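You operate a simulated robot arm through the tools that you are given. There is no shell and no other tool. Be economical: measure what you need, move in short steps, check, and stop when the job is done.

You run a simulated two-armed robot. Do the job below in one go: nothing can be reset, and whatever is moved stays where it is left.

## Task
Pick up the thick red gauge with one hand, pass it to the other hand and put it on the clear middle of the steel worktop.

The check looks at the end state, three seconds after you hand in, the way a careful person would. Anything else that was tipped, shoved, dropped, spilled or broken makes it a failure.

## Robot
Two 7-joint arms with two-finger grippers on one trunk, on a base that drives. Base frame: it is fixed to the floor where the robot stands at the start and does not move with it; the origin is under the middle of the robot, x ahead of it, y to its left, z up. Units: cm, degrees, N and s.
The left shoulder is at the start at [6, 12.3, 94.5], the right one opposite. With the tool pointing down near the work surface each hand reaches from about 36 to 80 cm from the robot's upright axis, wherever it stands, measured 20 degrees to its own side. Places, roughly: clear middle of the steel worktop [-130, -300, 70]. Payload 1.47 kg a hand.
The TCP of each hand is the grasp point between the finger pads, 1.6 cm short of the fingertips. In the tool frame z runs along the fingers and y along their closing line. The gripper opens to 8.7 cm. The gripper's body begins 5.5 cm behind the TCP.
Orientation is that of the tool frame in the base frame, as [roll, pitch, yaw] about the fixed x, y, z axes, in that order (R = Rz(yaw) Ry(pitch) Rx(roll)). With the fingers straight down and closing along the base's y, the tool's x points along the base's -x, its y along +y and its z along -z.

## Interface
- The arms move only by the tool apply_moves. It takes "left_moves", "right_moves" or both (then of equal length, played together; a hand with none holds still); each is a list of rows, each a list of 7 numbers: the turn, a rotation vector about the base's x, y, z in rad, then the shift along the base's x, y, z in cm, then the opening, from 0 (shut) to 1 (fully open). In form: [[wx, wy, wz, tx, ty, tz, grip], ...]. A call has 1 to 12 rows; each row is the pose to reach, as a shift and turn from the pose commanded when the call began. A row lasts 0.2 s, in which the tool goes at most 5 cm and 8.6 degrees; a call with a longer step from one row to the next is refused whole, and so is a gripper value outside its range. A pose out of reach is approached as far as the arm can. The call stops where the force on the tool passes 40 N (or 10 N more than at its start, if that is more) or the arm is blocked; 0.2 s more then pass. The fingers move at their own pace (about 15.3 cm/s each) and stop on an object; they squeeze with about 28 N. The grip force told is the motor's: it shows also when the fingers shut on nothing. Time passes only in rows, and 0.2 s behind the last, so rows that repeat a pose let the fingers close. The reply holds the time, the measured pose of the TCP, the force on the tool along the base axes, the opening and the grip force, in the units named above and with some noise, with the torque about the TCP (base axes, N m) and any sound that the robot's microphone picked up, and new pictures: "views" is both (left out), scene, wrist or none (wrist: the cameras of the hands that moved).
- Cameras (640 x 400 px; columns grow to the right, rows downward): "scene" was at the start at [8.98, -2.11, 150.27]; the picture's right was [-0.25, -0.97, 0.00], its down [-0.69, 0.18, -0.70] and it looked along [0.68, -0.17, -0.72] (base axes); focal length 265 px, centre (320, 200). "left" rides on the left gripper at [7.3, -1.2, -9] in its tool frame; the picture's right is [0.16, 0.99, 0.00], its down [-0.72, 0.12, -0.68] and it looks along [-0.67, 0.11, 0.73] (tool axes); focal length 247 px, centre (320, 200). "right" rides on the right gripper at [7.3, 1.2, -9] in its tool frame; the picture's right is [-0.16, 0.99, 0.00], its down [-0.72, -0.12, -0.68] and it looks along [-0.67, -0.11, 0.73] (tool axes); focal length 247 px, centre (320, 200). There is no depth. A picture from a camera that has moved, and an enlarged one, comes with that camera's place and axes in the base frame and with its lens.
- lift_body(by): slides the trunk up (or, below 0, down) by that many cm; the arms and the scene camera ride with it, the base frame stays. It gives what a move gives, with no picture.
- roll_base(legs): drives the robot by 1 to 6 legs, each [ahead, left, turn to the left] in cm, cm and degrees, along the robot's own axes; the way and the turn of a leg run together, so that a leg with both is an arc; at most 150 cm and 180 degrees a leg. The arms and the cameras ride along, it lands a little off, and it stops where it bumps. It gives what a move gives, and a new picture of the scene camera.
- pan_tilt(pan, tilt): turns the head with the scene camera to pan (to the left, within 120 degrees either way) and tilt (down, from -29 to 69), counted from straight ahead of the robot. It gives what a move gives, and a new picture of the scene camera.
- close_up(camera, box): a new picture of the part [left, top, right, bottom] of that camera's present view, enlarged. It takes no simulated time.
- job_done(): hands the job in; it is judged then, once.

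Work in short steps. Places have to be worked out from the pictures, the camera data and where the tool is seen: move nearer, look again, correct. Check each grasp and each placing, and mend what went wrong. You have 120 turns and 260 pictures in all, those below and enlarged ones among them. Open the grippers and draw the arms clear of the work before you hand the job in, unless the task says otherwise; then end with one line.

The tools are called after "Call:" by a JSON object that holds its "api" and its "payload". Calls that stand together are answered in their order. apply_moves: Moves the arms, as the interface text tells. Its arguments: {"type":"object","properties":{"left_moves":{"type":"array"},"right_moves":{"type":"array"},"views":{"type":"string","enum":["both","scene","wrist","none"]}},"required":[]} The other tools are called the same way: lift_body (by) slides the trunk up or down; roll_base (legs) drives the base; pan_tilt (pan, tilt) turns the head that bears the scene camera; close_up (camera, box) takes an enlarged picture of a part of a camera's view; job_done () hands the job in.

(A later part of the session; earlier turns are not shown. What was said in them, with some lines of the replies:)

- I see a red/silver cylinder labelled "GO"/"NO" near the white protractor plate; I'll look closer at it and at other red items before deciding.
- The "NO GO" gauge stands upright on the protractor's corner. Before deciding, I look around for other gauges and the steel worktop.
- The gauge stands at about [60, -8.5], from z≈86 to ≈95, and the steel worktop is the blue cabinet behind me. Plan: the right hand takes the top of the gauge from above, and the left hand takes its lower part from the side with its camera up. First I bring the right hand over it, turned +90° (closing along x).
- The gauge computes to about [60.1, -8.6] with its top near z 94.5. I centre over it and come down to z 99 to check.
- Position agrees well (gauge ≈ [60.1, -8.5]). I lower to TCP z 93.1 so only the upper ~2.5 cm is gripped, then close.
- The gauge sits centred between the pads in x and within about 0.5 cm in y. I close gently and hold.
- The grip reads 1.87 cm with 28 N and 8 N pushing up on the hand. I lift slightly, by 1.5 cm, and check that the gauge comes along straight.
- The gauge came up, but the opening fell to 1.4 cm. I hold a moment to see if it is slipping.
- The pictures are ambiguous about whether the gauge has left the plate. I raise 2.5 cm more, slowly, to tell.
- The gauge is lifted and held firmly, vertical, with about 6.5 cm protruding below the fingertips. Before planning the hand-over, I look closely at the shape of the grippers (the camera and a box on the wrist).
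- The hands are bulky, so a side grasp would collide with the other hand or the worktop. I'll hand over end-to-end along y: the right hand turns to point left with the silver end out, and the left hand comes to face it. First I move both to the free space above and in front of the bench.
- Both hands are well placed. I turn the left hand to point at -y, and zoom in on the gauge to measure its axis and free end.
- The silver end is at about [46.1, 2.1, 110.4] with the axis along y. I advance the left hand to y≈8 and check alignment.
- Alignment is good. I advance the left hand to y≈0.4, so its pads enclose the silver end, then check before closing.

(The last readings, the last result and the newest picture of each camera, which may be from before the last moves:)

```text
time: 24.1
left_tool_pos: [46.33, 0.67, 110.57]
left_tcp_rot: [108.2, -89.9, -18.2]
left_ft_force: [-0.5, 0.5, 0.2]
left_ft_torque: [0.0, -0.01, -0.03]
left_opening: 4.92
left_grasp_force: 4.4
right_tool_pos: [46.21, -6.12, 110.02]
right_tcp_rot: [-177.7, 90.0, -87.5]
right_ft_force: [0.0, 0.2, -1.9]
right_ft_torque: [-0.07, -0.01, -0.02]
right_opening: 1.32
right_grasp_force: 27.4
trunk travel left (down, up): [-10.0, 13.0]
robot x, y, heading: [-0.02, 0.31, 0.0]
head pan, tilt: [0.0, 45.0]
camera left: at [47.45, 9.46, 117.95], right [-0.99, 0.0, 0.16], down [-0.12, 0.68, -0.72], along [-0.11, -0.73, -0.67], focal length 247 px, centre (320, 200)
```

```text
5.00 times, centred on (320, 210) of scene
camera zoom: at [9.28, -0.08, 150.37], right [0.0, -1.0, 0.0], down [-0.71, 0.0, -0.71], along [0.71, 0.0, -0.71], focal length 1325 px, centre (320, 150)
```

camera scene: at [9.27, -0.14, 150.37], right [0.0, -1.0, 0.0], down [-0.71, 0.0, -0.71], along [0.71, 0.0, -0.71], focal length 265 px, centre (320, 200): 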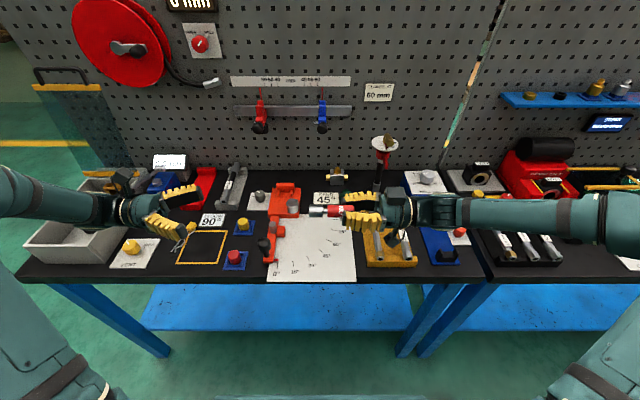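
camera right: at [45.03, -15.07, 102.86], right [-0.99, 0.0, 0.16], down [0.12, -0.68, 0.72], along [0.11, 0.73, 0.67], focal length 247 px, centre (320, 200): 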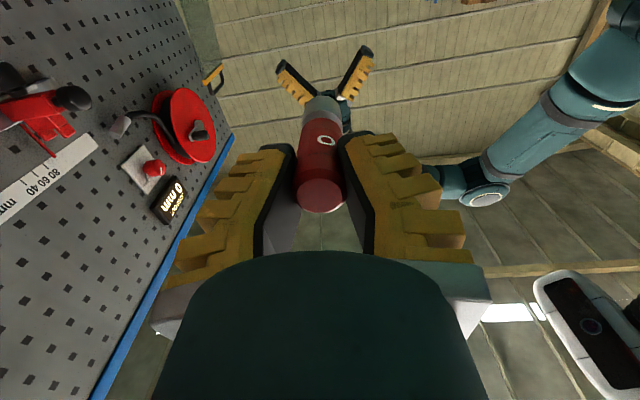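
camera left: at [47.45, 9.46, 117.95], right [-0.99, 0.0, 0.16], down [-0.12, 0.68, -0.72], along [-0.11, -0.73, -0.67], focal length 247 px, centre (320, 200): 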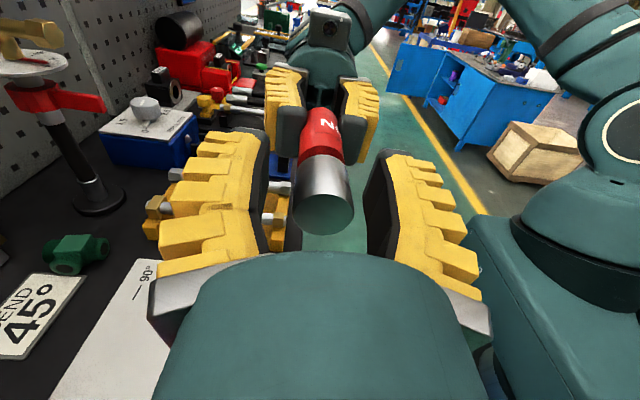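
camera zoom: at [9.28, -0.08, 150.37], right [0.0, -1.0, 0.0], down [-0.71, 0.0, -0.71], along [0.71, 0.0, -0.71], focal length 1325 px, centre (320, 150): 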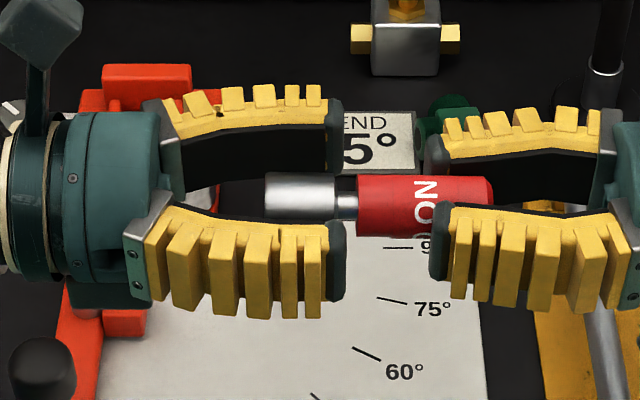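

The left pads straddle the silver part up to the neck. I close the left hand.

Call:
{"api": "apply_moves", "payload": {"left_moves": [[0, 0, 0, -0.05, 0, 0, 0.35], [0, 0, 0, -0.05, 0, 0, 0.2], [0, 0, 0, -0.05, 0, 0, 0], [0, 0, 0, -0.05, 0, 0, 0], [0, 0, 0, -0.05, 0, 0, 0]], "views": "wrist"}}

Call:
{"api": "close_up", "payload": {"camera": "scene", "box": [260, 170, 380, 250]}}

```text
time: 25.3
left_tool_pos: [46.19, 0.78, 110.44]
left_tcp_rot: [137.2, -89.8, -47.1]
left_ft_force: [-4.3, 4.8, -15.9]
left_ft_torque: [0.61, -0.09, -0.1]
left_opening: 1.81
left_grasp_force: 28.1
right_tool_pos: [46.24, -6.04, 110.19]
right_tcp_rot: [-19.5, 89.9, 70.6]
right_ft_force: [3.8, -4.5, 16.2]
right_ft_torque: [0.53, 0.04, -0.23]
right_opening: 1.31
right_grasp_force: 27.7
trunk travel left (down, up): [-10.0, 13.0]
robot x, y, heading: [0.17, -0.15, 0.2]
head pan, tilt: [0.0, 45.0]
camera left: at [47.4, 9.54, 117.8], right [-0.99, 0.0, 0.16], down [-0.12, 0.68, -0.72], along [-0.11, -0.73, -0.67], focal length 247 px, centre (320, 200)
```

left: 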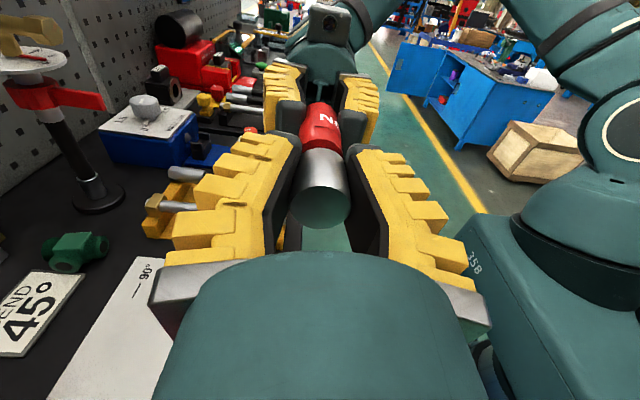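

```text
5.00 times, centred on (320, 210) of scene
camera zoom: at [9.29, -0.11, 150.37], right [0.0, -1.0, 0.0], down [-0.71, 0.0, -0.71], along [0.71, 0.0, -0.71], focal length 1325 px, centre (320, 150)
```

zoom: 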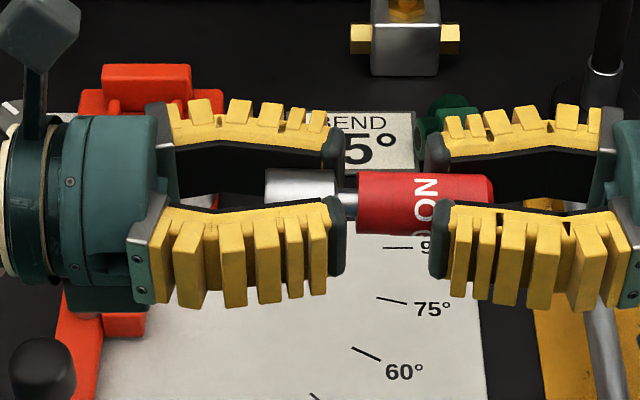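

The left hand has it (28 N). I ease the strain a little by lowering the left hand 0.2 cm, then open the right hand in place.

Call:
{"api": "apply_moves", "payload": {"left_moves": [[0, 0, 0, 0, 0, -0.1, 0], [0, 0, 0, 0, 0, -0.2, 0], [0, 0, 0, 0, 0, -0.2, 0], [0, 0, 0, 0, 0, -0.2, 0], [0, 0, 0, 0, 0, -0.2, 0], [0, 0, 0, 0, 0, -0.2, 0]], "right_moves": [[0, 0, 0, 0, 0, 0, 0], [0, 0, 0, 0, 0, 0, 0.2], [0, 0, 0, 0, 0, 0, 0.4], [0, 0, 0, 0, 0, 0, 0.6], [0, 0, 0, 0, 0, 0, 0.7], [0, 0, 0, 0, 0, 0, 0.7]], "views": "wrist"}}

Call:
{"api": "close_up", "payload": {"camera": "scene", "box": [260, 170, 380, 250]}}

```text
time: 26.7
left_tool_pos: [46.26, 0.58, 110.39]
left_tcp_rot: [111.1, -89.9, -21.1]
left_ft_force: [0.4, 1.3, -1.8]
left_ft_torque: [0.02, 0.03, 0.02]
left_opening: 1.67
left_grasp_force: 27.9
right_tool_pos: [46.21, -6.11, 110.14]
right_tcp_rot: [140.2, 89.9, -129.8]
right_ft_force: [0.6, 0.3, 0.4]
right_ft_torque: [0.0, -0.02, 0.03]
right_opening: 6.56
right_grasp_force: 2.9
trunk travel left (down, up): [-10.0, 13.0]
robot x, y, heading: [-0.07, -0.01, -0.1]
head pan, tilt: [0.0, 45.0]
camera right: at [45.02, -15.04, 102.88], right [-0.99, 0.0, 0.16], down [0.12, -0.68, 0.72], along [0.11, 0.73, 0.67], focal length 247 px, centre (320, 200)
camera left: at [47.48, 9.49, 117.68], right [-0.99, 0.0, 0.16], down [-0.12, 0.68, -0.72], along [-0.11, -0.73, -0.67], focal length 247 px, centre (320, 200)
```

right: 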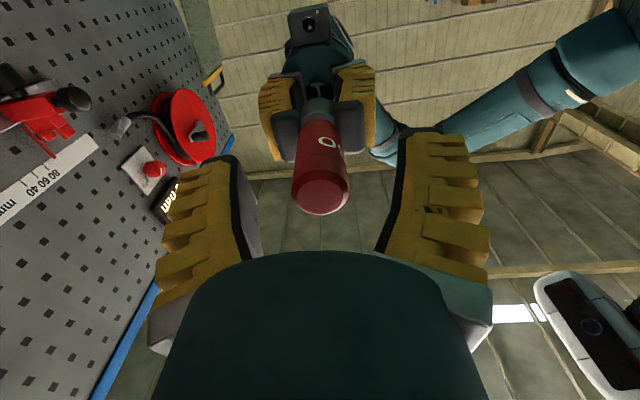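
left: 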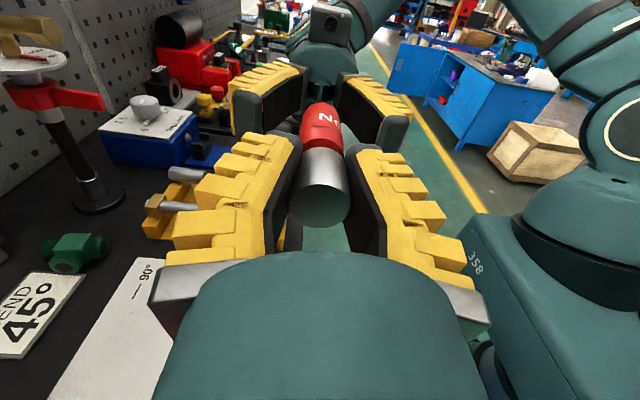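

```text
5.00 times, centred on (320, 210) of scene
camera zoom: at [9.3, -0.11, 150.37], right [0.0, -1.0, 0.0], down [-0.71, 0.0, -0.71], along [0.71, 0.0, -0.71], focal length 1325 px, centre (320, 150)
```

zoom: 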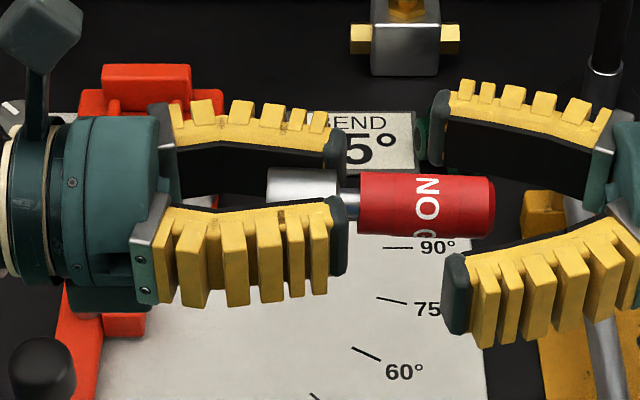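

The hand-over worked. I retract the right hand along -y, while the left hand moves 3 cm away.

Call:
{"api": "apply_moves", "payload": {"right_moves": [[0, 0, 0, 0, -4, 0, 0.7], [0, 0, 0, 0, -8, 0, 0.7], [0, 0, 0, 0, -12, 0, 0.7], [-0.14, 0, 0, -2, -14, 0, 0.6], [-0.28, 0, 0, -4, -16, 0, 0.5], [-0.42, 0, 0, -6, -17, 0, 0.4], [-0.56, 0, 0, -8, -18, 0, 0.3], [-0.7, 0, 0, -8, -18, 0, 0.3], [-0.84, 0, 0, -8, -18, 0, 0.3], [-0.98, 0, 0, -8, -18, 0, 0.3], [-1.12, 0, 0, -8, -18, 0, 0.3], [-1.26, 0, 0, -8, -18, 0, 0.3]], "left_moves": [[0, 0, 0, 0, 0, 0, 0], [0, 0, 0, 0, 2, 0, 0], [0, 0, 0, 0, 4, 0, 0], [0, 0, 0, 0, 6, 0, 0], [0.14, 0, 0, 0, 8, 0, 0], [0.28, 0, 0, 0, 10, 0, 0], [0.42, 0, 0, 0, 12, 0, 0], [0.56, 0, 0, 0, 14, 0, 0], [0.7, 0, 0, 0, 14, 0, 0], [0.84, 0, 0, 0, 14, 0, 0], [0.98, 0, 0, 0, 14, 0, 0], [1.12, 0, 0, 0, 14, 0, 0]], "views": "scene"}}

```text
time: 29.3
left_tool_pos: [46.35, 14.6, 110.55]
left_tcp_rot: [-180.0, -25.7, -90.0]
left_ft_force: [0.6, 0.3, -1.0]
left_ft_torque: [0.0, 0.0, 0.04]
left_opening: 1.63
left_grasp_force: 27.9
right_tool_pos: [38.11, -24.05, 110.06]
right_tcp_rot: [179.9, 17.8, -90.0]
right_ft_force: [0.0, -0.1, -0.3]
right_ft_torque: [0.01, 0.01, 0.0]
right_opening: 3.22
right_grasp_force: 4.6
trunk travel left (down, up): [-10.0, 13.0]
robot x, y, heading: [0.2, -0.19, 0.1]
head pan, tilt: [0.0, 45.0]
camera scene: at [9.28, -0.11, 150.37], right [0.0, -1.0, 0.0], down [-0.71, 0.0, -0.71], along [0.71, 0.0, -0.71], focal length 265 px, centre (320, 200)
```

scene: 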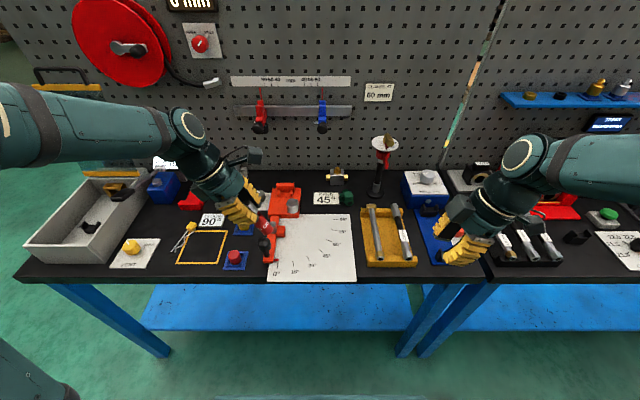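

Now I finish turning the left hand straight down and draw both hands nearer to the body before backing away.

Call:
{"api": "apply_moves", "payload": {"left_moves": [[0.15, 0, 0, -2, 0, 1, 0], [0.3, 0, 0, -4, 0, 2, 0], [0.4488, 0, 0, -6, 0, 3, 0], [0.4488, 0, 0, -6, 0, 3, 0]], "right_moves": [[-0.15, 0, 0, -1, 0, 1, 0.3], [-0.3108, 0, 0, -2, 0, 2, 0.3], [-0.3108, 0, 0, -3, 0, 3, 0.3], [-0.3108, 0, 0, -3, 0, 3, 0.3]], "views": "wrist"}}

Call:
{"api": "roll_base", "payload": {"legs": [[-60, 0, 0]]}}

```text
refused: row 2 steps farther than a row can; nothing moved
```

```text
time: 32.7
left_tool_pos: [-14.14, 14.57, 110.6]
left_tcp_rot: [-179.9, -25.9, -90.5]
left_ft_force: [0.0, -0.3, -1.2]
left_ft_torque: [0.02, 0.0, 0.0]
left_opening: 1.62
left_grasp_force: 27.8
right_tool_pos: [-22.65, -24.17, 110.01]
right_tcp_rot: [180.0, 17.7, -90.5]
right_ft_force: [-0.5, 0.5, -0.2]
right_ft_torque: [0.0, -0.01, -0.03]
right_opening: 3.25
right_grasp_force: 4.8
trunk travel left (down, up): [-10.0, 13.0]
robot x, y, heading: [-60.44, 0.4, -0.4]
head pan, tilt: [0.0, 45.0]
camera scene: at [-51.26, 0.08, 150.37], right [-0.01, -1.0, 0.0], down [-0.71, 0.01, -0.71], along [0.71, -0.01, -0.71], focal length 265 px, centre (320, 200)
```

scene: 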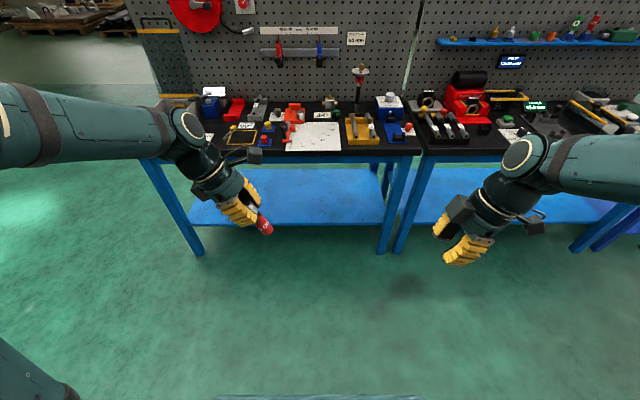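

The backing went cleanly; the arm move was refused over one step, so I redo it with smaller turns.

Call:
{"api": "apply_moves", "payload": {"left_moves": [[0.12, 0, 0, -2, 0, 1, 0], [0.24, 0, 0, -4, 0, 2, 0], [0.36, 0, 0, -6, 0, 3, 0], [0.45, 0, 0, -6, 0, 3, 0]], "right_moves": [[-0.1, 0, 0, -1, 0, 1, 0.3], [-0.2, 0, 0, -2, 0, 2, 0.3], [-0.31, 0, 0, -3, 0, 3, 0.3], [-0.31, 0, 0, -3, 0, 3, 0.3]], "views": "wrist"}}

Call:
{"api": "pan_tilt", "payload": {"pan": -100, "tilt": 20}}

```text
time: 33.7
left_tool_pos: [-20.25, 14.45, 113.68]
left_tcp_rot: [179.6, 0.1, -90.4]
left_ft_force: [-0.4, 0.4, -1.7]
left_ft_torque: [0.05, -0.01, 0.01]
left_opening: 1.65
left_grasp_force: 27.8
right_tool_pos: [-25.43, -24.13, 113.1]
right_tcp_rot: [-179.9, 0.0, -90.5]
right_ft_force: [-0.1, 0.4, 0.8]
right_ft_torque: [0.03, -0.02, 0.0]
right_opening: 3.26
right_grasp_force: 4.9
trunk travel left (down, up): [-10.0, 13.0]
robot x, y, heading: [-60.79, 0.14, -0.5]
head pan, tilt: [0.0, 45.0]
camera right: at [-26.64, -31.32, 122.14], right [-0.99, 0.17, 0.0], down [0.12, 0.72, 0.68], along [0.11, 0.67, -0.73], focal length 247 px, centre (320, 200)
camera left: at [-19.02, 7.01, 122.61], right [-0.99, -0.15, 0.0], down [-0.11, 0.72, 0.68], along [-0.11, 0.67, -0.73], focal length 247 px, centre (320, 200)
```

right: 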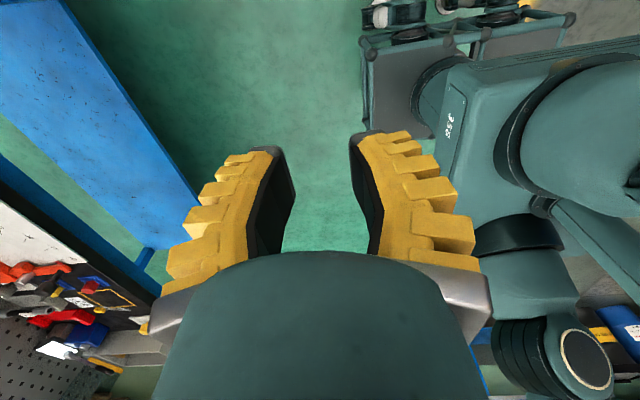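
left: 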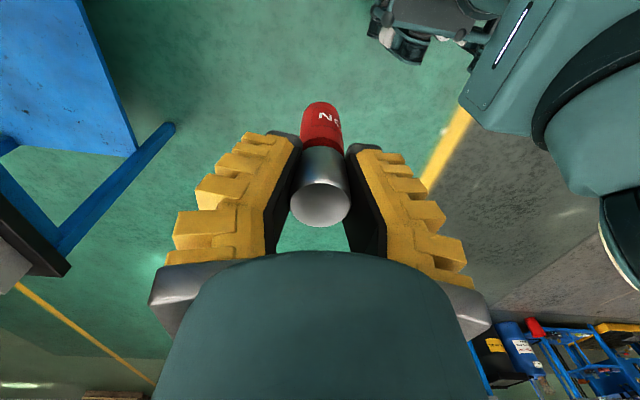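

```text
time: 35.5
left_tool_pos: [-20.24, 14.32, 113.64]
left_tcp_rot: [179.8, -0.1, -90.3]
left_ft_force: [0.6, -0.3, -1.7]
left_ft_torque: [-0.01, -0.01, 0.02]
left_opening: 1.62
left_grasp_force: 28.2
right_tool_pos: [-25.53, -24.06, 113.19]
right_tcp_rot: [-179.8, 0.2, -90.5]
right_ft_force: [0.0, -0.2, 0.3]
right_ft_torque: [-0.01, -0.01, 0.01]
right_opening: 3.21
right_grasp_force: 4.7
trunk travel left (down, up): [-10.0, 13.0]
robot x, y, heading: [-60.26, 0.23, -0.5]
head pan, tilt: [-100.0, 20.0]
camera scene: at [-61.02, -9.01, 154.23], right [-0.98, 0.18, 0.0], down [0.06, 0.34, -0.94], along [-0.17, -0.92, -0.34], focal length 265 px, centre (320, 200)
```

scene: 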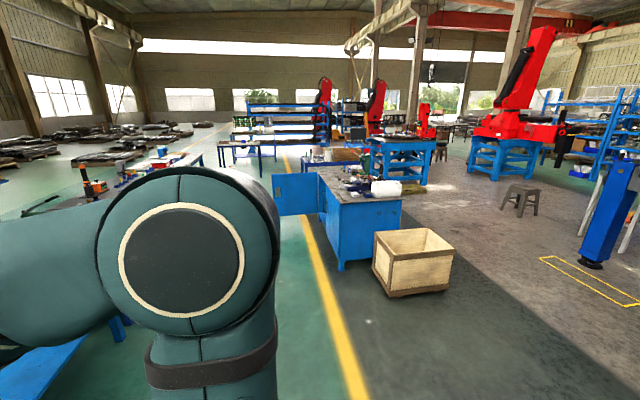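

I zoom in on the cabinet to map its edges, door and the crate before driving.

Call:
{"api": "close_up", "payload": {"camera": "scene", "box": [250, 140, 470, 310]}}

```text
2.35 times, centred on (360, 225) of scene
camera zoom: at [-61.02, -9.01, 154.23], right [-0.98, 0.18, 0.0], down [0.06, 0.34, -0.94], along [-0.17, -0.92, -0.34], focal length 624 px, centre (226, 141)
```

zoom: 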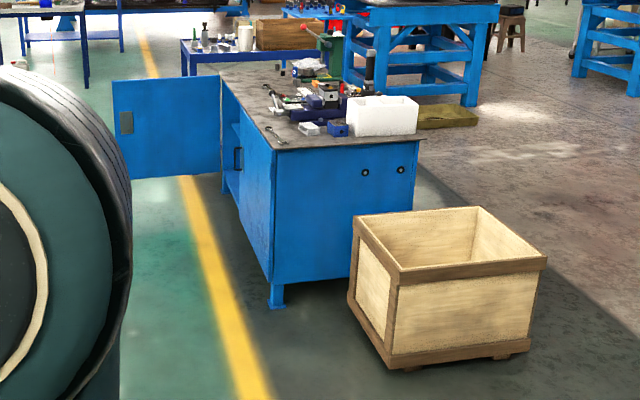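

The cabinet top spans about x -121 to -181, y -225 to -367. Its open door sticks out at y≈-335 (x -117 to -57), and the crate is at x < -153. I'll stand at about (-75, -280) facing -x, with the left hand nearest the spot. First I turn right and go part way along the aisle.

Call:
{"api": "roll_base", "payload": {"legs": [[0, 0, -89.5], [140, 0, 0]]}}

Call:
{"api": "pan_tilt", "payload": {"pan": -15, "tilt": 30}}

```text
time: 46.3
left_tool_pos: [-38.98, -182.95, 113.8]
left_tcp_rot: [179.8, 0.0, -177.5]
left_ft_force: [-0.4, 1.0, -2.4]
left_ft_torque: [0.0, 0.05, 0.0]
left_opening: 1.55
left_grasp_force: 27.9
right_tool_pos: [-77.56, -179.8, 113.29]
right_tcp_rot: [-179.9, 0.0, -177.5]
right_ft_force: [-0.5, 0.3, 0.6]
right_ft_torque: [0.04, -0.02, 0.01]
right_opening: 3.22
right_grasp_force: 4.2
trunk travel left (down, up): [-10.0, 13.0]
robot x, y, heading: [-55.3, -143.62, -87.2]
head pan, tilt: [-100.0, 20.0]
camera scene: at [-64.14, -143.49, 154.23], right [0.13, 0.99, 0.0], down [0.34, -0.04, -0.94], along [-0.93, 0.12, -0.34], focal length 265 px, centre (320, 200)
```

scene: 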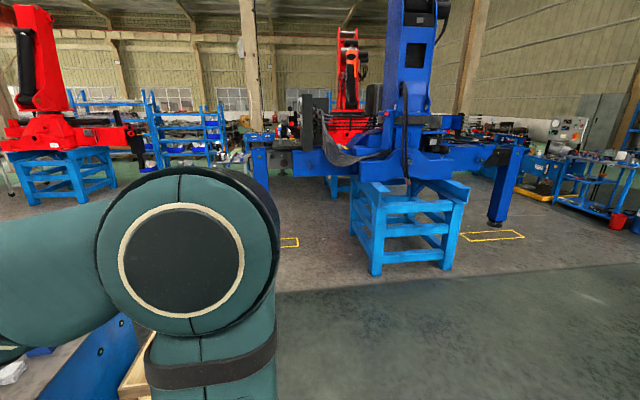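

```text
time: 47.9
left_tool_pos: [-38.9, -183.0, 113.74]
left_tcp_rot: [179.8, 0.1, -177.4]
left_ft_force: [0.2, 0.1, -1.9]
left_ft_torque: [-0.04, -0.02, 0.01]
left_opening: 1.58
left_grasp_force: 28.6
right_tool_pos: [-77.53, -179.74, 113.18]
right_tcp_rot: [-180.0, 0.0, -177.5]
right_ft_force: [-0.5, 0.2, 0.5]
right_ft_torque: [0.0, 0.0, 0.02]
right_opening: 3.22
right_grasp_force: 5.1
trunk travel left (down, up): [-10.0, 13.0]
robot x, y, heading: [-55.0, -143.77, -87.7]
head pan, tilt: [-15.0, 30.0]
camera scene: at [-56.87, -153.51, 152.63], right [-0.98, 0.22, 0.0], down [0.11, 0.49, -0.87], along [-0.19, -0.85, -0.5], focal length 265 px, centre (320, 200)
```

scene: 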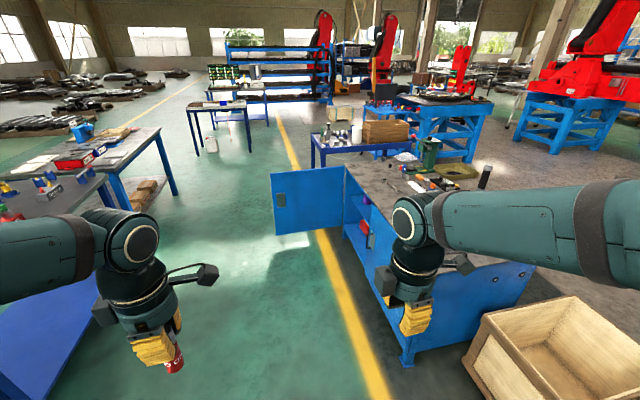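

The map holds (door at y≈-337, x -120 to -60). I go on 136 cm, turn right to face -x, and look at the worktop before closing in.

Call:
{"api": "roll_base", "payload": {"legs": [[136, 0, 0], [0, 0, -92.4]]}}

Call:
{"api": "pan_tilt", "payload": {"pan": 10, "tilt": 40}}

```text
time: 58.5
left_tool_pos: [-89.6, -291.78, 113.7]
left_tcp_rot: [179.8, 0.0, 91.4]
left_ft_force: [-0.3, -1.4, -1.5]
left_ft_torque: [-0.01, -0.01, -0.02]
left_opening: 1.51
left_grasp_force: 27.5
right_tool_pos: [-85.45, -253.09, 113.2]
right_tcp_rot: [-179.9, 0.1, 91.2]
right_ft_force: [-0.1, -0.3, 0.2]
right_ft_torque: [0.01, 0.0, -0.04]
right_opening: 3.25
right_grasp_force: 5.0
trunk travel left (down, up): [-10.0, 13.0]
robot x, y, heading: [-49.78, -276.24, -178.9]
head pan, tilt: [-15.0, 30.0]
camera scene: at [-59.5, -274.38, 152.63], right [0.24, 0.97, 0.0], down [0.49, -0.12, -0.87], along [-0.84, 0.21, -0.5], focal length 265 px, centre (320, 200)
```

scene: 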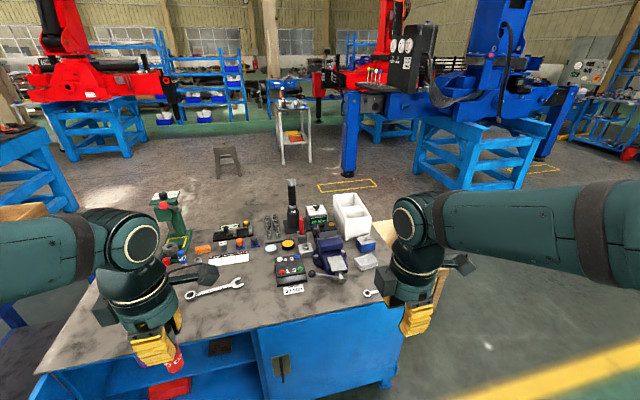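

```text
time: 59.3
left_tool_pos: [-89.6, -291.78, 113.59]
left_tcp_rot: [179.8, 0.0, 91.4]
left_ft_force: [-1.1, 0.5, -2.6]
left_ft_torque: [-0.02, -0.04, 0.0]
left_opening: 1.54
left_grasp_force: 27.6
right_tool_pos: [-85.62, -253.24, 113.15]
right_tcp_rot: [-179.9, 0.1, 91.2]
right_ft_force: [-0.4, -0.7, 0.6]
right_ft_torque: [0.03, -0.04, -0.01]
right_opening: 3.23
right_grasp_force: 3.9
trunk travel left (down, up): [-10.0, 13.0]
robot x, y, heading: [-50.34, -276.57, -178.9]
head pan, tilt: [10.0, 40.0]
camera scene: at [-59.06, -278.2, 151.09], right [-0.19, 0.98, 0.0], down [0.63, 0.12, -0.77], along [-0.75, -0.15, -0.64], focal length 265 px, centre (320, 200)
```

scene: 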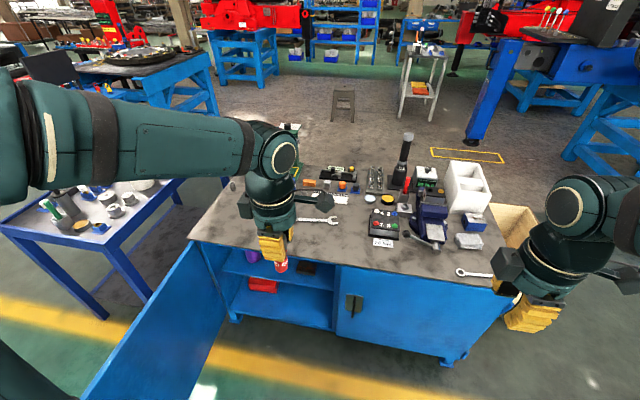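

The worktop's front edge is near x=-119; the clear spot [-130, -300] lies in front of the wrench with about 9 cm spare. I roll ahead 25 cm, which leaves the same clearance as at the bench.

Call:
{"api": "roll_base", "payload": {"legs": [[25, 0, 0]]}}

Call:
{"api": "pan_tilt", "payload": {"pan": 10, "tilt": 52}}

Call:
{"api": "close_up", "payload": {"camera": "left", "box": [0, 0, 640, 400]}}

```text
time: 61.2
left_tool_pos: [-114.67, -292.11, 113.72]
left_tcp_rot: [179.7, 0.0, 91.1]
left_ft_force: [-0.1, -0.6, -2.3]
left_ft_torque: [0.04, -0.02, 0.01]
left_opening: 1.52
left_grasp_force: 28.0
right_tool_pos: [-110.44, -253.45, 113.16]
right_tcp_rot: [-180.0, 0.0, 91.1]
right_ft_force: [-0.2, -0.4, 0.9]
right_ft_torque: [0.01, -0.02, 0.0]
right_opening: 3.23
right_grasp_force: 3.9
trunk travel left (down, up): [-10.0, 13.0]
robot x, y, heading: [-74.89, -276.92, -179.0]
head pan, tilt: [10.0, 40.0]
camera scene: at [-84.01, -278.64, 151.08], right [-0.19, 0.98, 0.0], down [0.63, 0.12, -0.77], along [-0.75, -0.15, -0.64], focal length 265 px, centre (320, 200)
```

scene: 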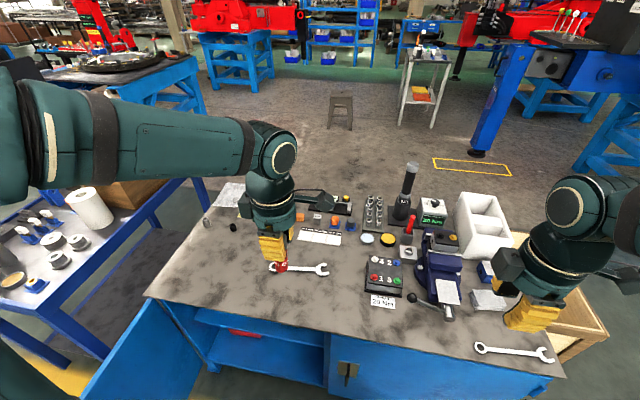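

```text
time: 61.9
left_tool_pos: [-114.41, -292.09, 113.63]
left_tcp_rot: [179.8, 0.1, 91.1]
left_ft_force: [-0.5, 0.3, -2.1]
left_ft_torque: [0.02, -0.03, 0.02]
left_opening: 1.49
left_grasp_force: 28.3
right_tool_pos: [-110.29, -253.38, 113.21]
right_tcp_rot: [-179.9, 0.0, 90.9]
right_ft_force: [-0.4, 0.3, -0.7]
right_ft_torque: [0.01, -0.01, 0.0]
right_opening: 3.23
right_grasp_force: 4.6
trunk travel left (down, up): [-10.0, 13.0]
robot x, y, heading: [-74.58, -276.84, -179.1]
head pan, tilt: [10.0, 52.0]
camera scene: at [-82.91, -278.45, 149.42], right [-0.19, 0.98, 0.0], down [0.77, 0.15, -0.62], along [-0.6, -0.12, -0.79], focal length 265 px, centre (320, 200)
```

scene: 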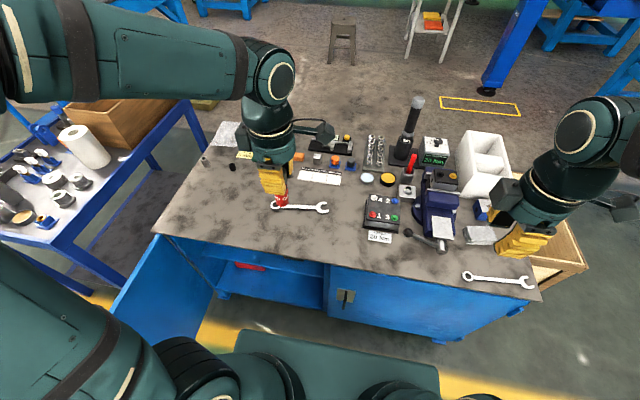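

```text
1.00 times, centred on (320, 200) of left (not enlarged: the box is as wide or as high as the picture)
camera zoom: at [-115.84, -284.9, 122.66], right [0.98, 0.18, 0.0], down [0.13, -0.72, 0.68], along [0.12, -0.67, -0.73], focal length 247 px, centre (320, 200)
```

zoom: 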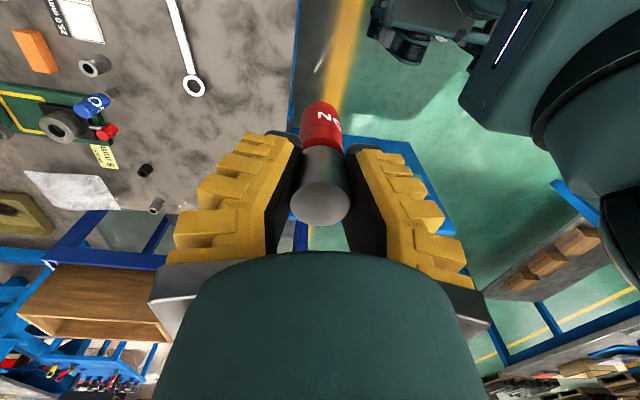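

The wrench lies at x≈-138, about 8 cm behind the target. I move the left hand over [-129.5, -301] and come down to about TCP z 88, keeping the gauge well above the top.

Call:
{"api": "apply_moves", "payload": {"left_moves": [[0, 0, 0, -4, -2.2, 0, 0], [0, 0, 0, -8, -4.5, 0, 0], [0, 0, 0, -12, -6.8, 0, 0], [0, 0, 0, -15, -9, 0, 0], [0, 0, 0, -15, -9, -4.5, 0], [0, 0, 0, -15, -9, -9, 0], [0, 0, 0, -15, -9, -13.5, 0], [0, 0, 0, -15, -9, -18, 0], [0, 0, 0, -15, -9, -22, 0], [0, 0, 0, -15, -9, -25.5, 0], [0, 0, 0, -15, -9, -25.5, 0]]}}

Call:
{"api": "close_up", "payload": {"camera": "scene", "box": [220, 150, 360, 280]}}

```text
time: 64.3
left_tool_pos: [-129.86, -301.13, 87.84]
left_tcp_rot: [179.9, 0.0, 91.1]
left_ft_force: [0.5, -0.4, -2.1]
left_ft_torque: [-0.01, -0.01, -0.04]
left_opening: 1.5
left_grasp_force: 28.0
right_tool_pos: [-110.23, -253.5, 113.16]
right_tcp_rot: [-179.7, 0.0, 91.1]
right_ft_force: [-0.2, 0.3, 0.6]
right_ft_torque: [0.02, 0.01, -0.01]
right_opening: 3.21
right_grasp_force: 5.3
trunk travel left (down, up): [-10.0, 13.0]
robot x, y, heading: [-74.72, -276.84, -179.3]
head pan, tilt: [10.0, 52.0]
camera scene: at [-82.88, -278.46, 149.42], right [-0.19, 0.98, 0.0], down [0.77, 0.15, -0.62], along [-0.6, -0.12, -0.79], focal length 265 px, centre (320, 200)
camera left: at [-131.05, -293.87, 96.88], right [0.98, 0.18, 0.0], down [0.13, -0.72, 0.68], along [0.12, -0.67, -0.73], focal length 247 px, centre (320, 200)
```

scene: 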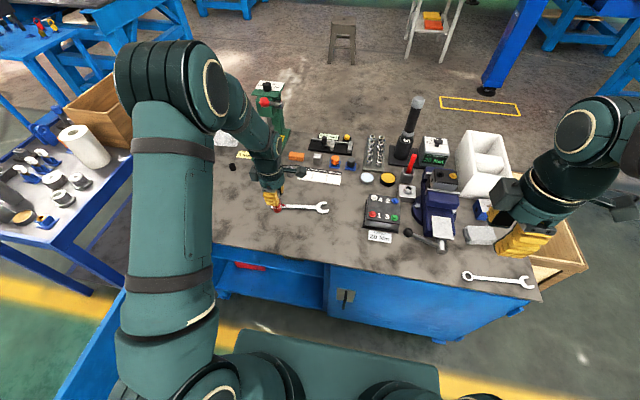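
left: 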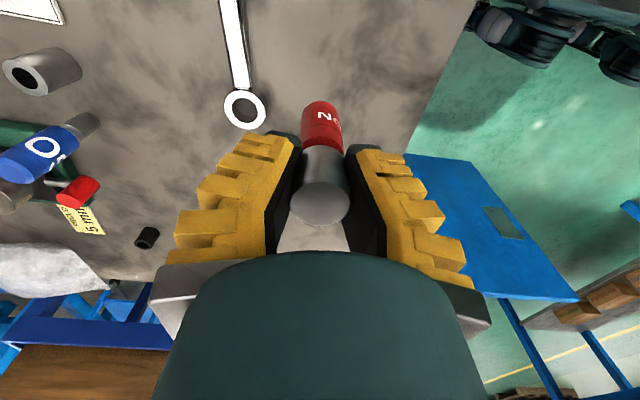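

```text
3.08 times, centred on (290, 215) of scene
camera zoom: at [-82.88, -278.46, 149.42], right [-0.19, 0.98, 0.0], down [0.77, 0.15, -0.62], along [-0.6, -0.12, -0.79], focal length 816 px, centre (412, 154)
```

zoom: 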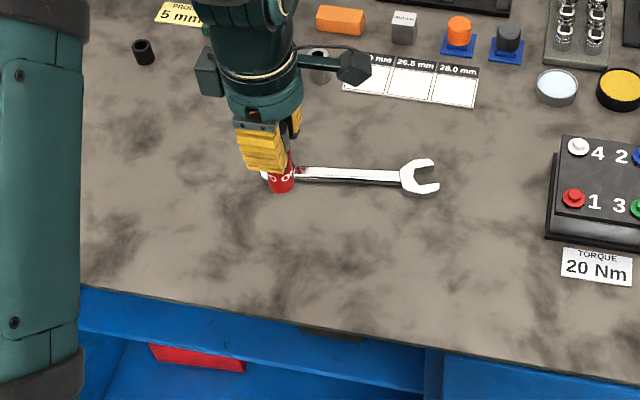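

The spot below is clear: wrench ring at about [-137, -306], edge at x≈-119. I go down 9 cm slowly, expecting contact near TCP z≈78; the force stop guards it.

Call:
{"api": "apply_moves", "payload": {"left_moves": [[0, 0, 0, 0.4, 0.3, -3, 0], [0, 0, 0, 0.4, 0.3, -5.5, 0], [0, 0, 0, 0.4, 0.3, -7, 0], [0, 0, 0, 0.4, 0.3, -8, 0], [0, 0, 0, 0.4, 0.3, -8.5, 0], [0, 0, 0, 0.4, 0.3, -8.8, 0], [0, 0, 0, 0.4, 0.3, -9, 0], [0, 0, 0, 0.4, 0.3, -9, 0]], "views": "wrist"}}

Call:
{"api": "close_up", "payload": {"camera": "scene", "box": [220, 170, 320, 250]}}

```text
time: 66.1
left_tool_pos: [-129.06, -300.73, 78.86]
left_tcp_rot: [179.7, 0.0, 91.1]
left_ft_force: [-1.1, 1.2, -1.1]
left_ft_torque: [0.03, 0.01, -0.01]
left_opening: 1.48
left_grasp_force: 28.7
right_tool_pos: [-110.4, -253.48, 113.1]
right_tcp_rot: [-180.0, 0.2, 91.0]
right_ft_force: [-1.0, 0.1, -0.7]
right_ft_torque: [0.0, -0.02, -0.05]
right_opening: 3.25
right_grasp_force: 4.6
trunk travel left (down, up): [-10.0, 13.0]
robot x, y, heading: [-74.55, -276.71, -179.0]
head pan, tilt: [10.0, 52.0]
camera left: at [-130.43, -293.58, 87.92], right [0.98, 0.18, 0.0], down [0.13, -0.72, 0.68], along [0.12, -0.67, -0.73], focal length 247 px, centre (320, 200)
```

left: 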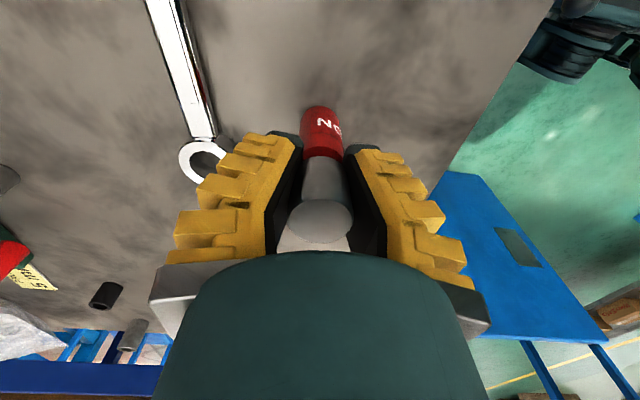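

```text
5.00 times, centred on (270, 210) of scene
camera zoom: at [-82.92, -278.44, 149.41], right [-0.19, 0.98, 0.0], down [0.77, 0.15, -0.62], along [-0.6, -0.12, -0.79], focal length 1325 px, centre (570, 150)
```

zoom: 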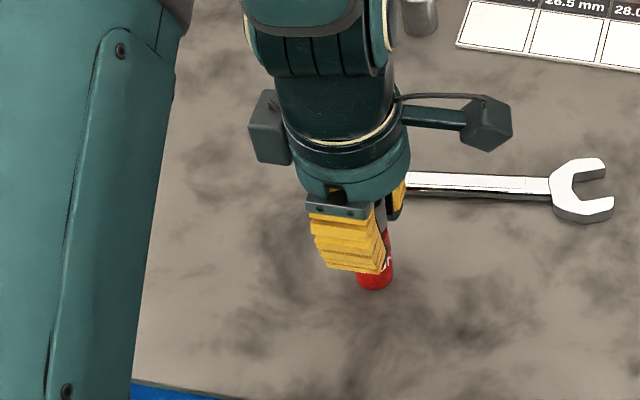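

Close to the surface with no contact yet. I creep down in 0.2 cm steps until the force shows contact.

Call:
{"api": "apply_moves", "payload": {"left_moves": [[0, 0, 0, 0, 0, -0.2, 0], [0, 0, 0, 0, 0, -0.4, 0], [0, 0, 0, 0, 0, -0.6, 0], [0, 0, 0, 0, 0, -0.8, 0], [0, 0, 0, 0, 0, -1.0, 0], [0, 0, 0, 0, 0, -1.2, 0]], "views": "wrist"}}

```text
time: 67.5
left_tool_pos: [-129.23, -300.81, 78.5]
left_tcp_rot: [-179.8, 0.0, 91.1]
left_ft_force: [7.0, -0.3, 23.9]
left_ft_torque: [0.24, -0.23, -0.04]
left_opening: 1.64
left_grasp_force: 28.2
right_tool_pos: [-110.18, -253.52, 113.17]
right_tcp_rot: [-179.9, 0.2, 91.0]
right_ft_force: [0.3, 0.3, 0.1]
right_ft_torque: [-0.03, -0.02, 0.03]
right_opening: 3.23
right_grasp_force: 4.4
trunk travel left (down, up): [-10.0, 13.0]
robot x, y, heading: [-74.68, -276.89, -178.8]
head pan, tilt: [10.0, 52.0]
stopped in row 6 (left hand): the force on the tool passed its limit at 41 N (the readings are from after the stop); the commanded pose is now the measured one
camera left: at [-130.48, -293.65, 87.52], right [0.98, 0.18, 0.0], down [0.13, -0.72, 0.68], along [0.12, -0.67, -0.73], focal length 247 px, centre (320, 200)
```

left: 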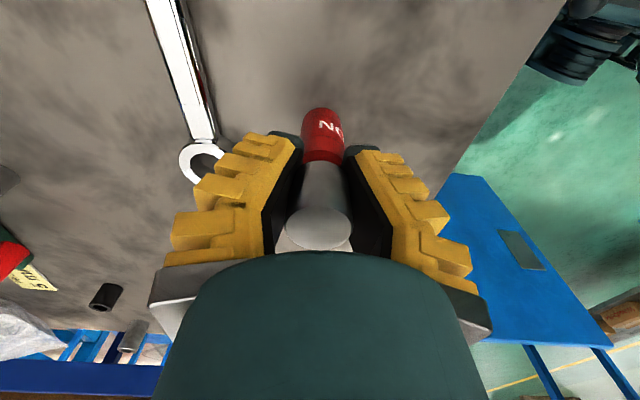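

The gauge is standing on the worktop with 24 N. I relieve the push by 0.25 cm and check that it's upright before letting go.

Call:
{"api": "apply_moves", "payload": {"left_moves": [[0, 0, 0, 0, 0, 0.15, 0], [0, 0, 0, 0, 0, 0.25, 0], [0, 0, 0, 0, 0, 0.25, 0]], "views": "none"}}

Call:
{"api": "close_up", "payload": {"camera": "scene", "box": [260, 190, 320, 235]}}

Call:
{"api": "close_up", "payload": {"camera": "left", "box": [240, 80, 400, 260]}}

```text
time: 68.3
left_tool_pos: [-129.28, -300.87, 78.59]
left_tcp_rot: [-179.9, 0.0, 91.0]
left_ft_force: [2.8, -1.3, 4.9]
left_ft_torque: [0.02, -0.12, -0.01]
left_opening: 1.6
left_grasp_force: 27.9
right_tool_pos: [-110.34, -253.57, 113.18]
right_tcp_rot: [-179.8, 0.1, 91.1]
right_ft_force: [-0.5, -0.6, -0.4]
right_ft_torque: [-0.01, -0.01, 0.03]
right_opening: 3.22
right_grasp_force: 5.1
trunk travel left (down, up): [-10.0, 13.0]
robot x, y, heading: [-74.74, -276.98, -179.0]
head pan, tilt: [10.0, 52.0]
```

```text
8.89 times, centred on (290, 212) of scene
camera zoom: at [-82.85, -278.44, 149.41], right [-0.19, 0.98, 0.0], down [0.77, 0.15, -0.62], along [-0.6, -0.12, -0.79], focal length 2356 px, centre (587, 89)
```

zoom: 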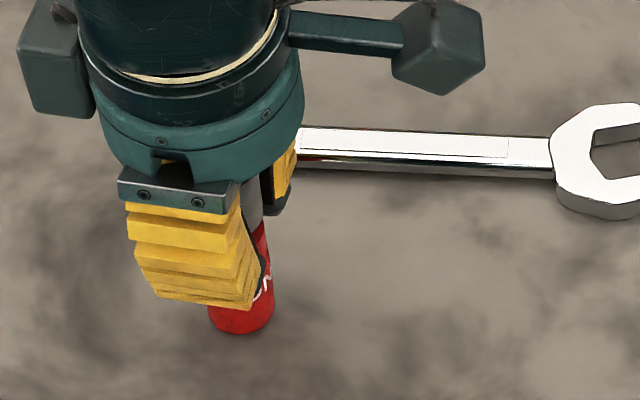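

```text
2.22 times, centred on (320, 170) of left
camera zoom: at [-130.58, -293.63, 87.58], right [0.98, 0.18, 0.0], down [0.13, -0.72, 0.68], along [0.12, -0.67, -0.73], focal length 549 px, centre (320, 267)
```

zoom: 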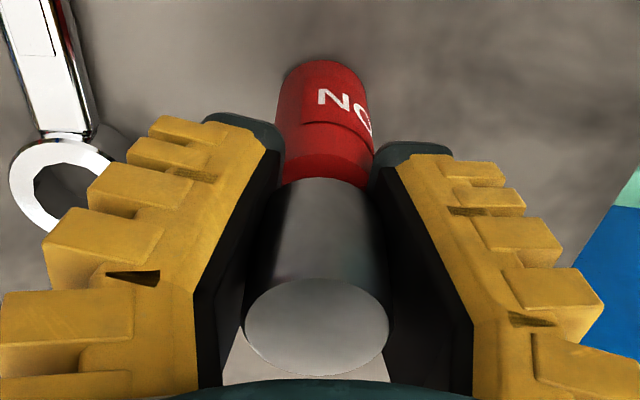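

It looks upright with 5 N of support. I open the left hand in steps, holding the pose.

Call:
{"api": "apply_moves", "payload": {"left_moves": [[0, 0, 0, 0, 0, 0, 0.22], [0, 0, 0, 0, 0, 0, 0.26], [0, 0, 0, 0, 0, 0, 0.32], [0, 0, 0, 0, 0, 0, 0.42], [0, 0, 0, 0, 0, 0, 0.55], [0, 0, 0, 0, 0, 0, 0.62], [0, 0, 0, 0, 0, 0, 0.62]], "views": "wrist"}}

Call:
{"api": "close_up", "payload": {"camera": "scene", "box": [260, 190, 320, 235]}}

```text
time: 69.9
left_tool_pos: [-129.28, -300.88, 78.59]
left_tcp_rot: [-179.9, 0.0, 91.1]
left_ft_force: [0.6, -0.6, -0.3]
left_ft_torque: [-0.02, -0.04, -0.04]
left_opening: 5.87
left_grasp_force: 2.8
right_tool_pos: [-110.29, -253.59, 113.14]
right_tcp_rot: [-179.8, 0.1, 91.0]
right_ft_force: [0.7, 0.9, 0.4]
right_ft_torque: [0.02, -0.01, 0.0]
right_opening: 3.22
right_grasp_force: 5.4
trunk travel left (down, up): [-10.0, 13.0]
robot x, y, heading: [-74.71, -276.76, -179.0]
head pan, tilt: [10.0, 52.0]
camera left: at [-130.63, -293.64, 87.59], right [0.98, 0.18, 0.0], down [0.13, -0.72, 0.68], along [0.12, -0.67, -0.73], focal length 247 px, centre (320, 200)
```

left: 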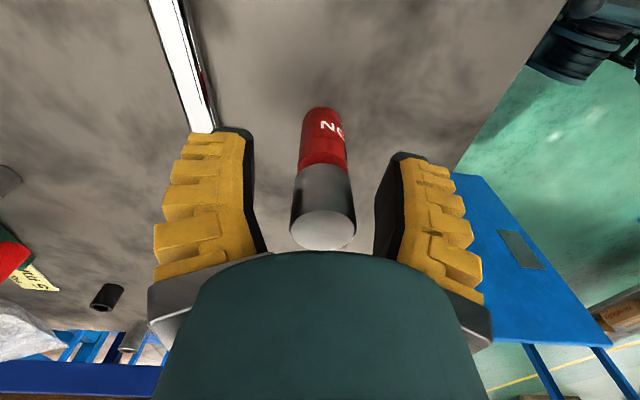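

```text
8.89 times, centred on (290, 212) of scene
camera zoom: at [-82.92, -278.45, 149.41], right [-0.19, 0.98, 0.0], down [0.77, 0.15, -0.62], along [-0.6, -0.12, -0.79], focal length 2356 px, centre (587, 89)
```

zoom: 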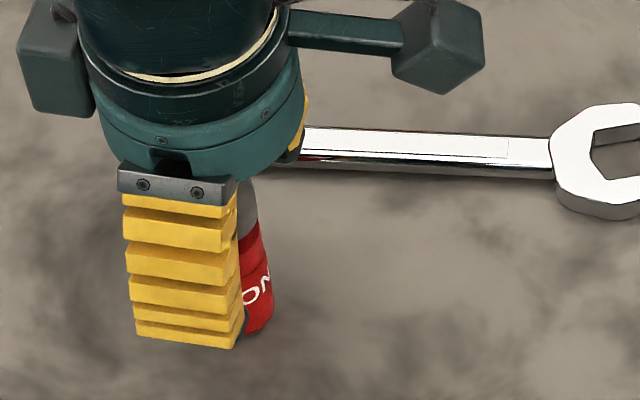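

The gauge stands free, upright. I draw the left hand straight up, clear of it.

Call:
{"api": "apply_moves", "payload": {"left_moves": [[0, 0, 0, 0, 0, 1, 0.62], [0, 0, 0, 0, 0, 3, 0.62], [0, 0, 0, 0, 0, 6, 0.62], [0, 0, 0, 0, 0, 10, 0.7], [0, 0, 0, 0, 0, 14.5, 0.8], [0, 0, 0, 0, 0, 19, 1], [0, 0, 0, 0, 0, 23.5, 1], [0, 0, 0, 0, 0, 28, 1], [0, 0, 0, 3, 2, 32, 1], [0, 0, 0, 7, 4, 34, 1], [0, 0, 0, 11, 6, 35, 1], [0, 0, 0, 14, 8, 35, 1]], "views": "scene"}}

Call:
{"api": "close_up", "payload": {"camera": "scene", "box": [200, 150, 360, 270]}}

```text
refused: row 9 steps farther than a row can; nothing moved
```

```text
3.33 times, centred on (280, 210) of scene
camera zoom: at [-82.92, -278.45, 149.41], right [-0.19, 0.98, 0.0], down [0.77, 0.15, -0.62], along [-0.6, -0.12, -0.79], focal length 883 px, centre (453, 167)
```

zoom: 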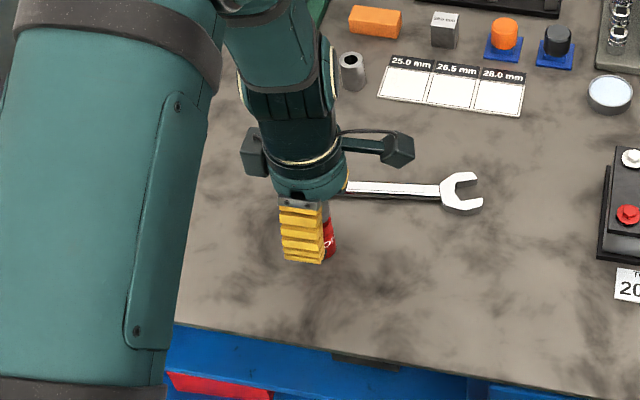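

One row was a little too long; I repeat with a shorter one, and open the right hand too.

Call:
{"api": "apply_moves", "payload": {"left_moves": [[0, 0, 0, 0, 0, 1, 0.62], [0, 0, 0, 0, 0, 3, 0.62], [0, 0, 0, 0, 0, 6, 0.62], [0, 0, 0, 0, 0, 10, 0.7], [0, 0, 0, 0, 0, 14.5, 0.8], [0, 0, 0, 0, 0, 19, 1], [0, 0, 0, 0, 0, 23.5, 1], [0, 0, 0, 0, 0, 28, 1], [0, 0, 0, 2, 2, 31, 1], [0, 0, 0, 5, 4, 33, 1], [0, 0, 0, 9, 6, 34, 1], [0, 0, 0, 13, 8, 34, 1]], "right_moves": [[0, 0, 0, 0, 0, 0, 0.3], [0, 0, 0, 0, 0, 0, 0.3], [0, 0, 0, 0, 0, 0, 0.3], [0, 0, 0, 0, 0, 0, 0.5], [0, 0, 0, 0, 0, 0, 0.7], [0, 0, 0, 0, 0, 0, 1], [0, 0, 0, 0, 0, 0, 1], [0, 0, 0, 0, 0, 0, 1], [0, 0, 0, 0, 0, 0, 1], [0, 0, 0, 0, 0, 0, 1], [0, 0, 0, 0, 0, 0, 1], [0, 0, 0, 0, 0, 0, 1]], "views": "scene"}}

Call:
{"api": "close_up", "payload": {"camera": "scene", "box": [200, 150, 360, 270]}}

```text
time: 72.5
left_tool_pos: [-116.04, -292.84, 112.39]
left_tcp_rot: [-179.9, 0.1, 91.1]
left_ft_force: [0.0, 0.1, 0.1]
left_ft_torque: [-0.02, -0.01, 0.02]
left_opening: 8.72
left_grasp_force: 0.1
right_tool_pos: [-110.22, -253.58, 113.19]
right_tcp_rot: [-179.8, 0.0, 91.0]
right_ft_force: [-0.4, 0.5, 0.0]
right_ft_torque: [0.04, 0.02, 0.0]
right_opening: 8.71
right_grasp_force: 0.0
trunk travel left (down, up): [-10.0, 13.0]
robot x, y, heading: [-74.54, -276.67, -178.8]
head pan, tilt: [10.0, 52.0]
camera scene: at [-82.84, -278.47, 149.41], right [-0.19, 0.98, 0.0], down [0.77, 0.15, -0.62], along [-0.6, -0.12, -0.79], focal length 265 px, centre (320, 200)
```

scene: 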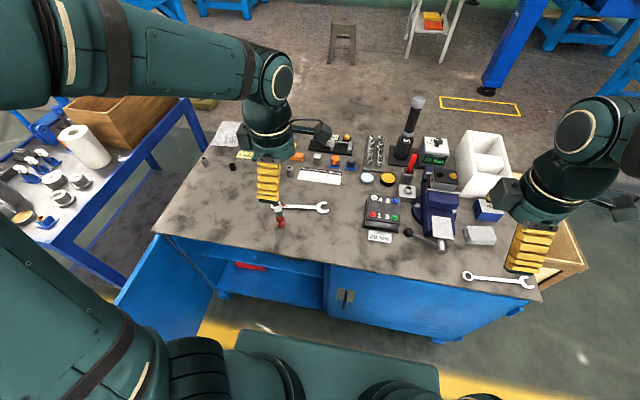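

```text
3.33 times, centred on (280, 210) of scene
camera zoom: at [-82.84, -278.47, 149.41], right [-0.19, 0.98, 0.0], down [0.77, 0.15, -0.62], along [-0.6, -0.12, -0.79], focal length 883 px, centre (453, 167)
```

zoom: 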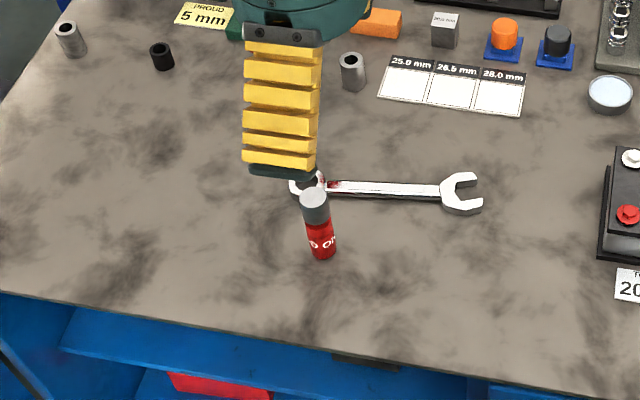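

The gauge stands alone and upright on the clear area, and the wrench is untouched. I back off 30 cm so the arms are clear, then take a last look.

Call:
{"api": "roll_base", "payload": {"legs": [[-30, 0, 0]]}}

Call:
{"api": "close_up", "payload": {"camera": "scene", "box": [180, 80, 420, 230]}}

```text
time: 74.5
left_tool_pos: [-85.68, -292.47, 112.4]
left_tcp_rot: [-179.8, 0.0, 91.3]
left_ft_force: [0.3, -0.4, -0.1]
left_ft_torque: [0.01, 0.02, 0.05]
left_opening: 8.7
left_grasp_force: 0.1
right_tool_pos: [-80.08, -253.1, 113.12]
right_tcp_rot: [-179.8, 0.1, 91.3]
right_ft_force: [0.5, 0.6, 0.7]
right_ft_torque: [-0.01, 0.02, 0.02]
right_opening: 8.68
right_grasp_force: 0.0
trunk travel left (down, up): [-10.0, 13.0]
robot x, y, heading: [-44.34, -276.01, -178.9]
head pan, tilt: [10.0, 52.0]
camera scene: at [-52.49, -277.9, 149.42], right [-0.2, 0.98, 0.0], down [0.77, 0.15, -0.62], along [-0.6, -0.12, -0.79], focal length 265 px, centre (320, 200)
```

scene: 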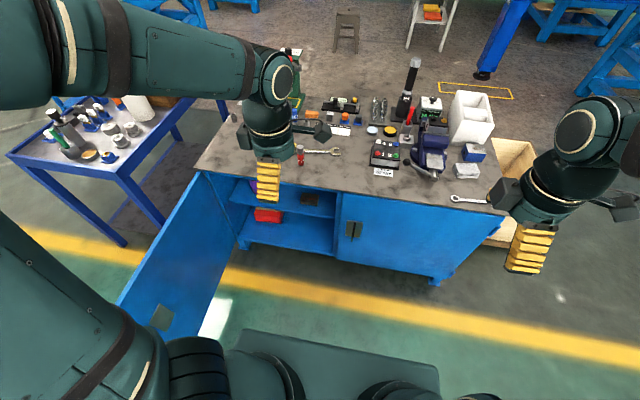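

```text
2.67 times, centred on (300, 155) of scene
camera zoom: at [-52.49, -277.9, 149.42], right [-0.2, 0.98, 0.0], down [0.77, 0.15, -0.62], along [-0.6, -0.12, -0.79], focal length 707 px, centre (373, 320)
```

zoom: 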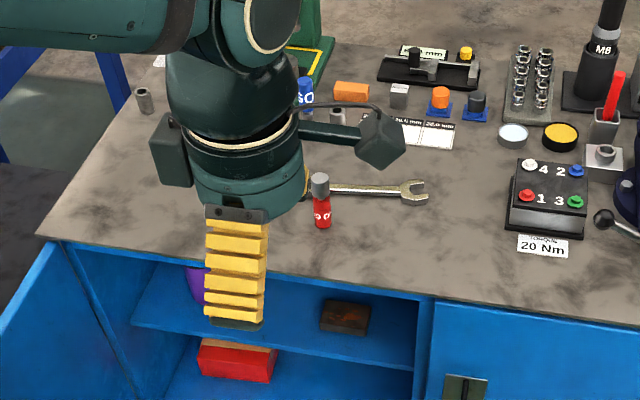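

The gauge stands steady on the clear area, nothing else has moved, both grippers are open and the arms are clear. I hand in.

Call:
{"api": "job_done", "payload": {}}

```text
The job is handed in.
```

I picked up the red "NO GO" gauge with the right hand, passed it to the left, and stood it on the clear middle of the steel worktop, silver end up. Nothing else was seen to move, and the job is handed in.
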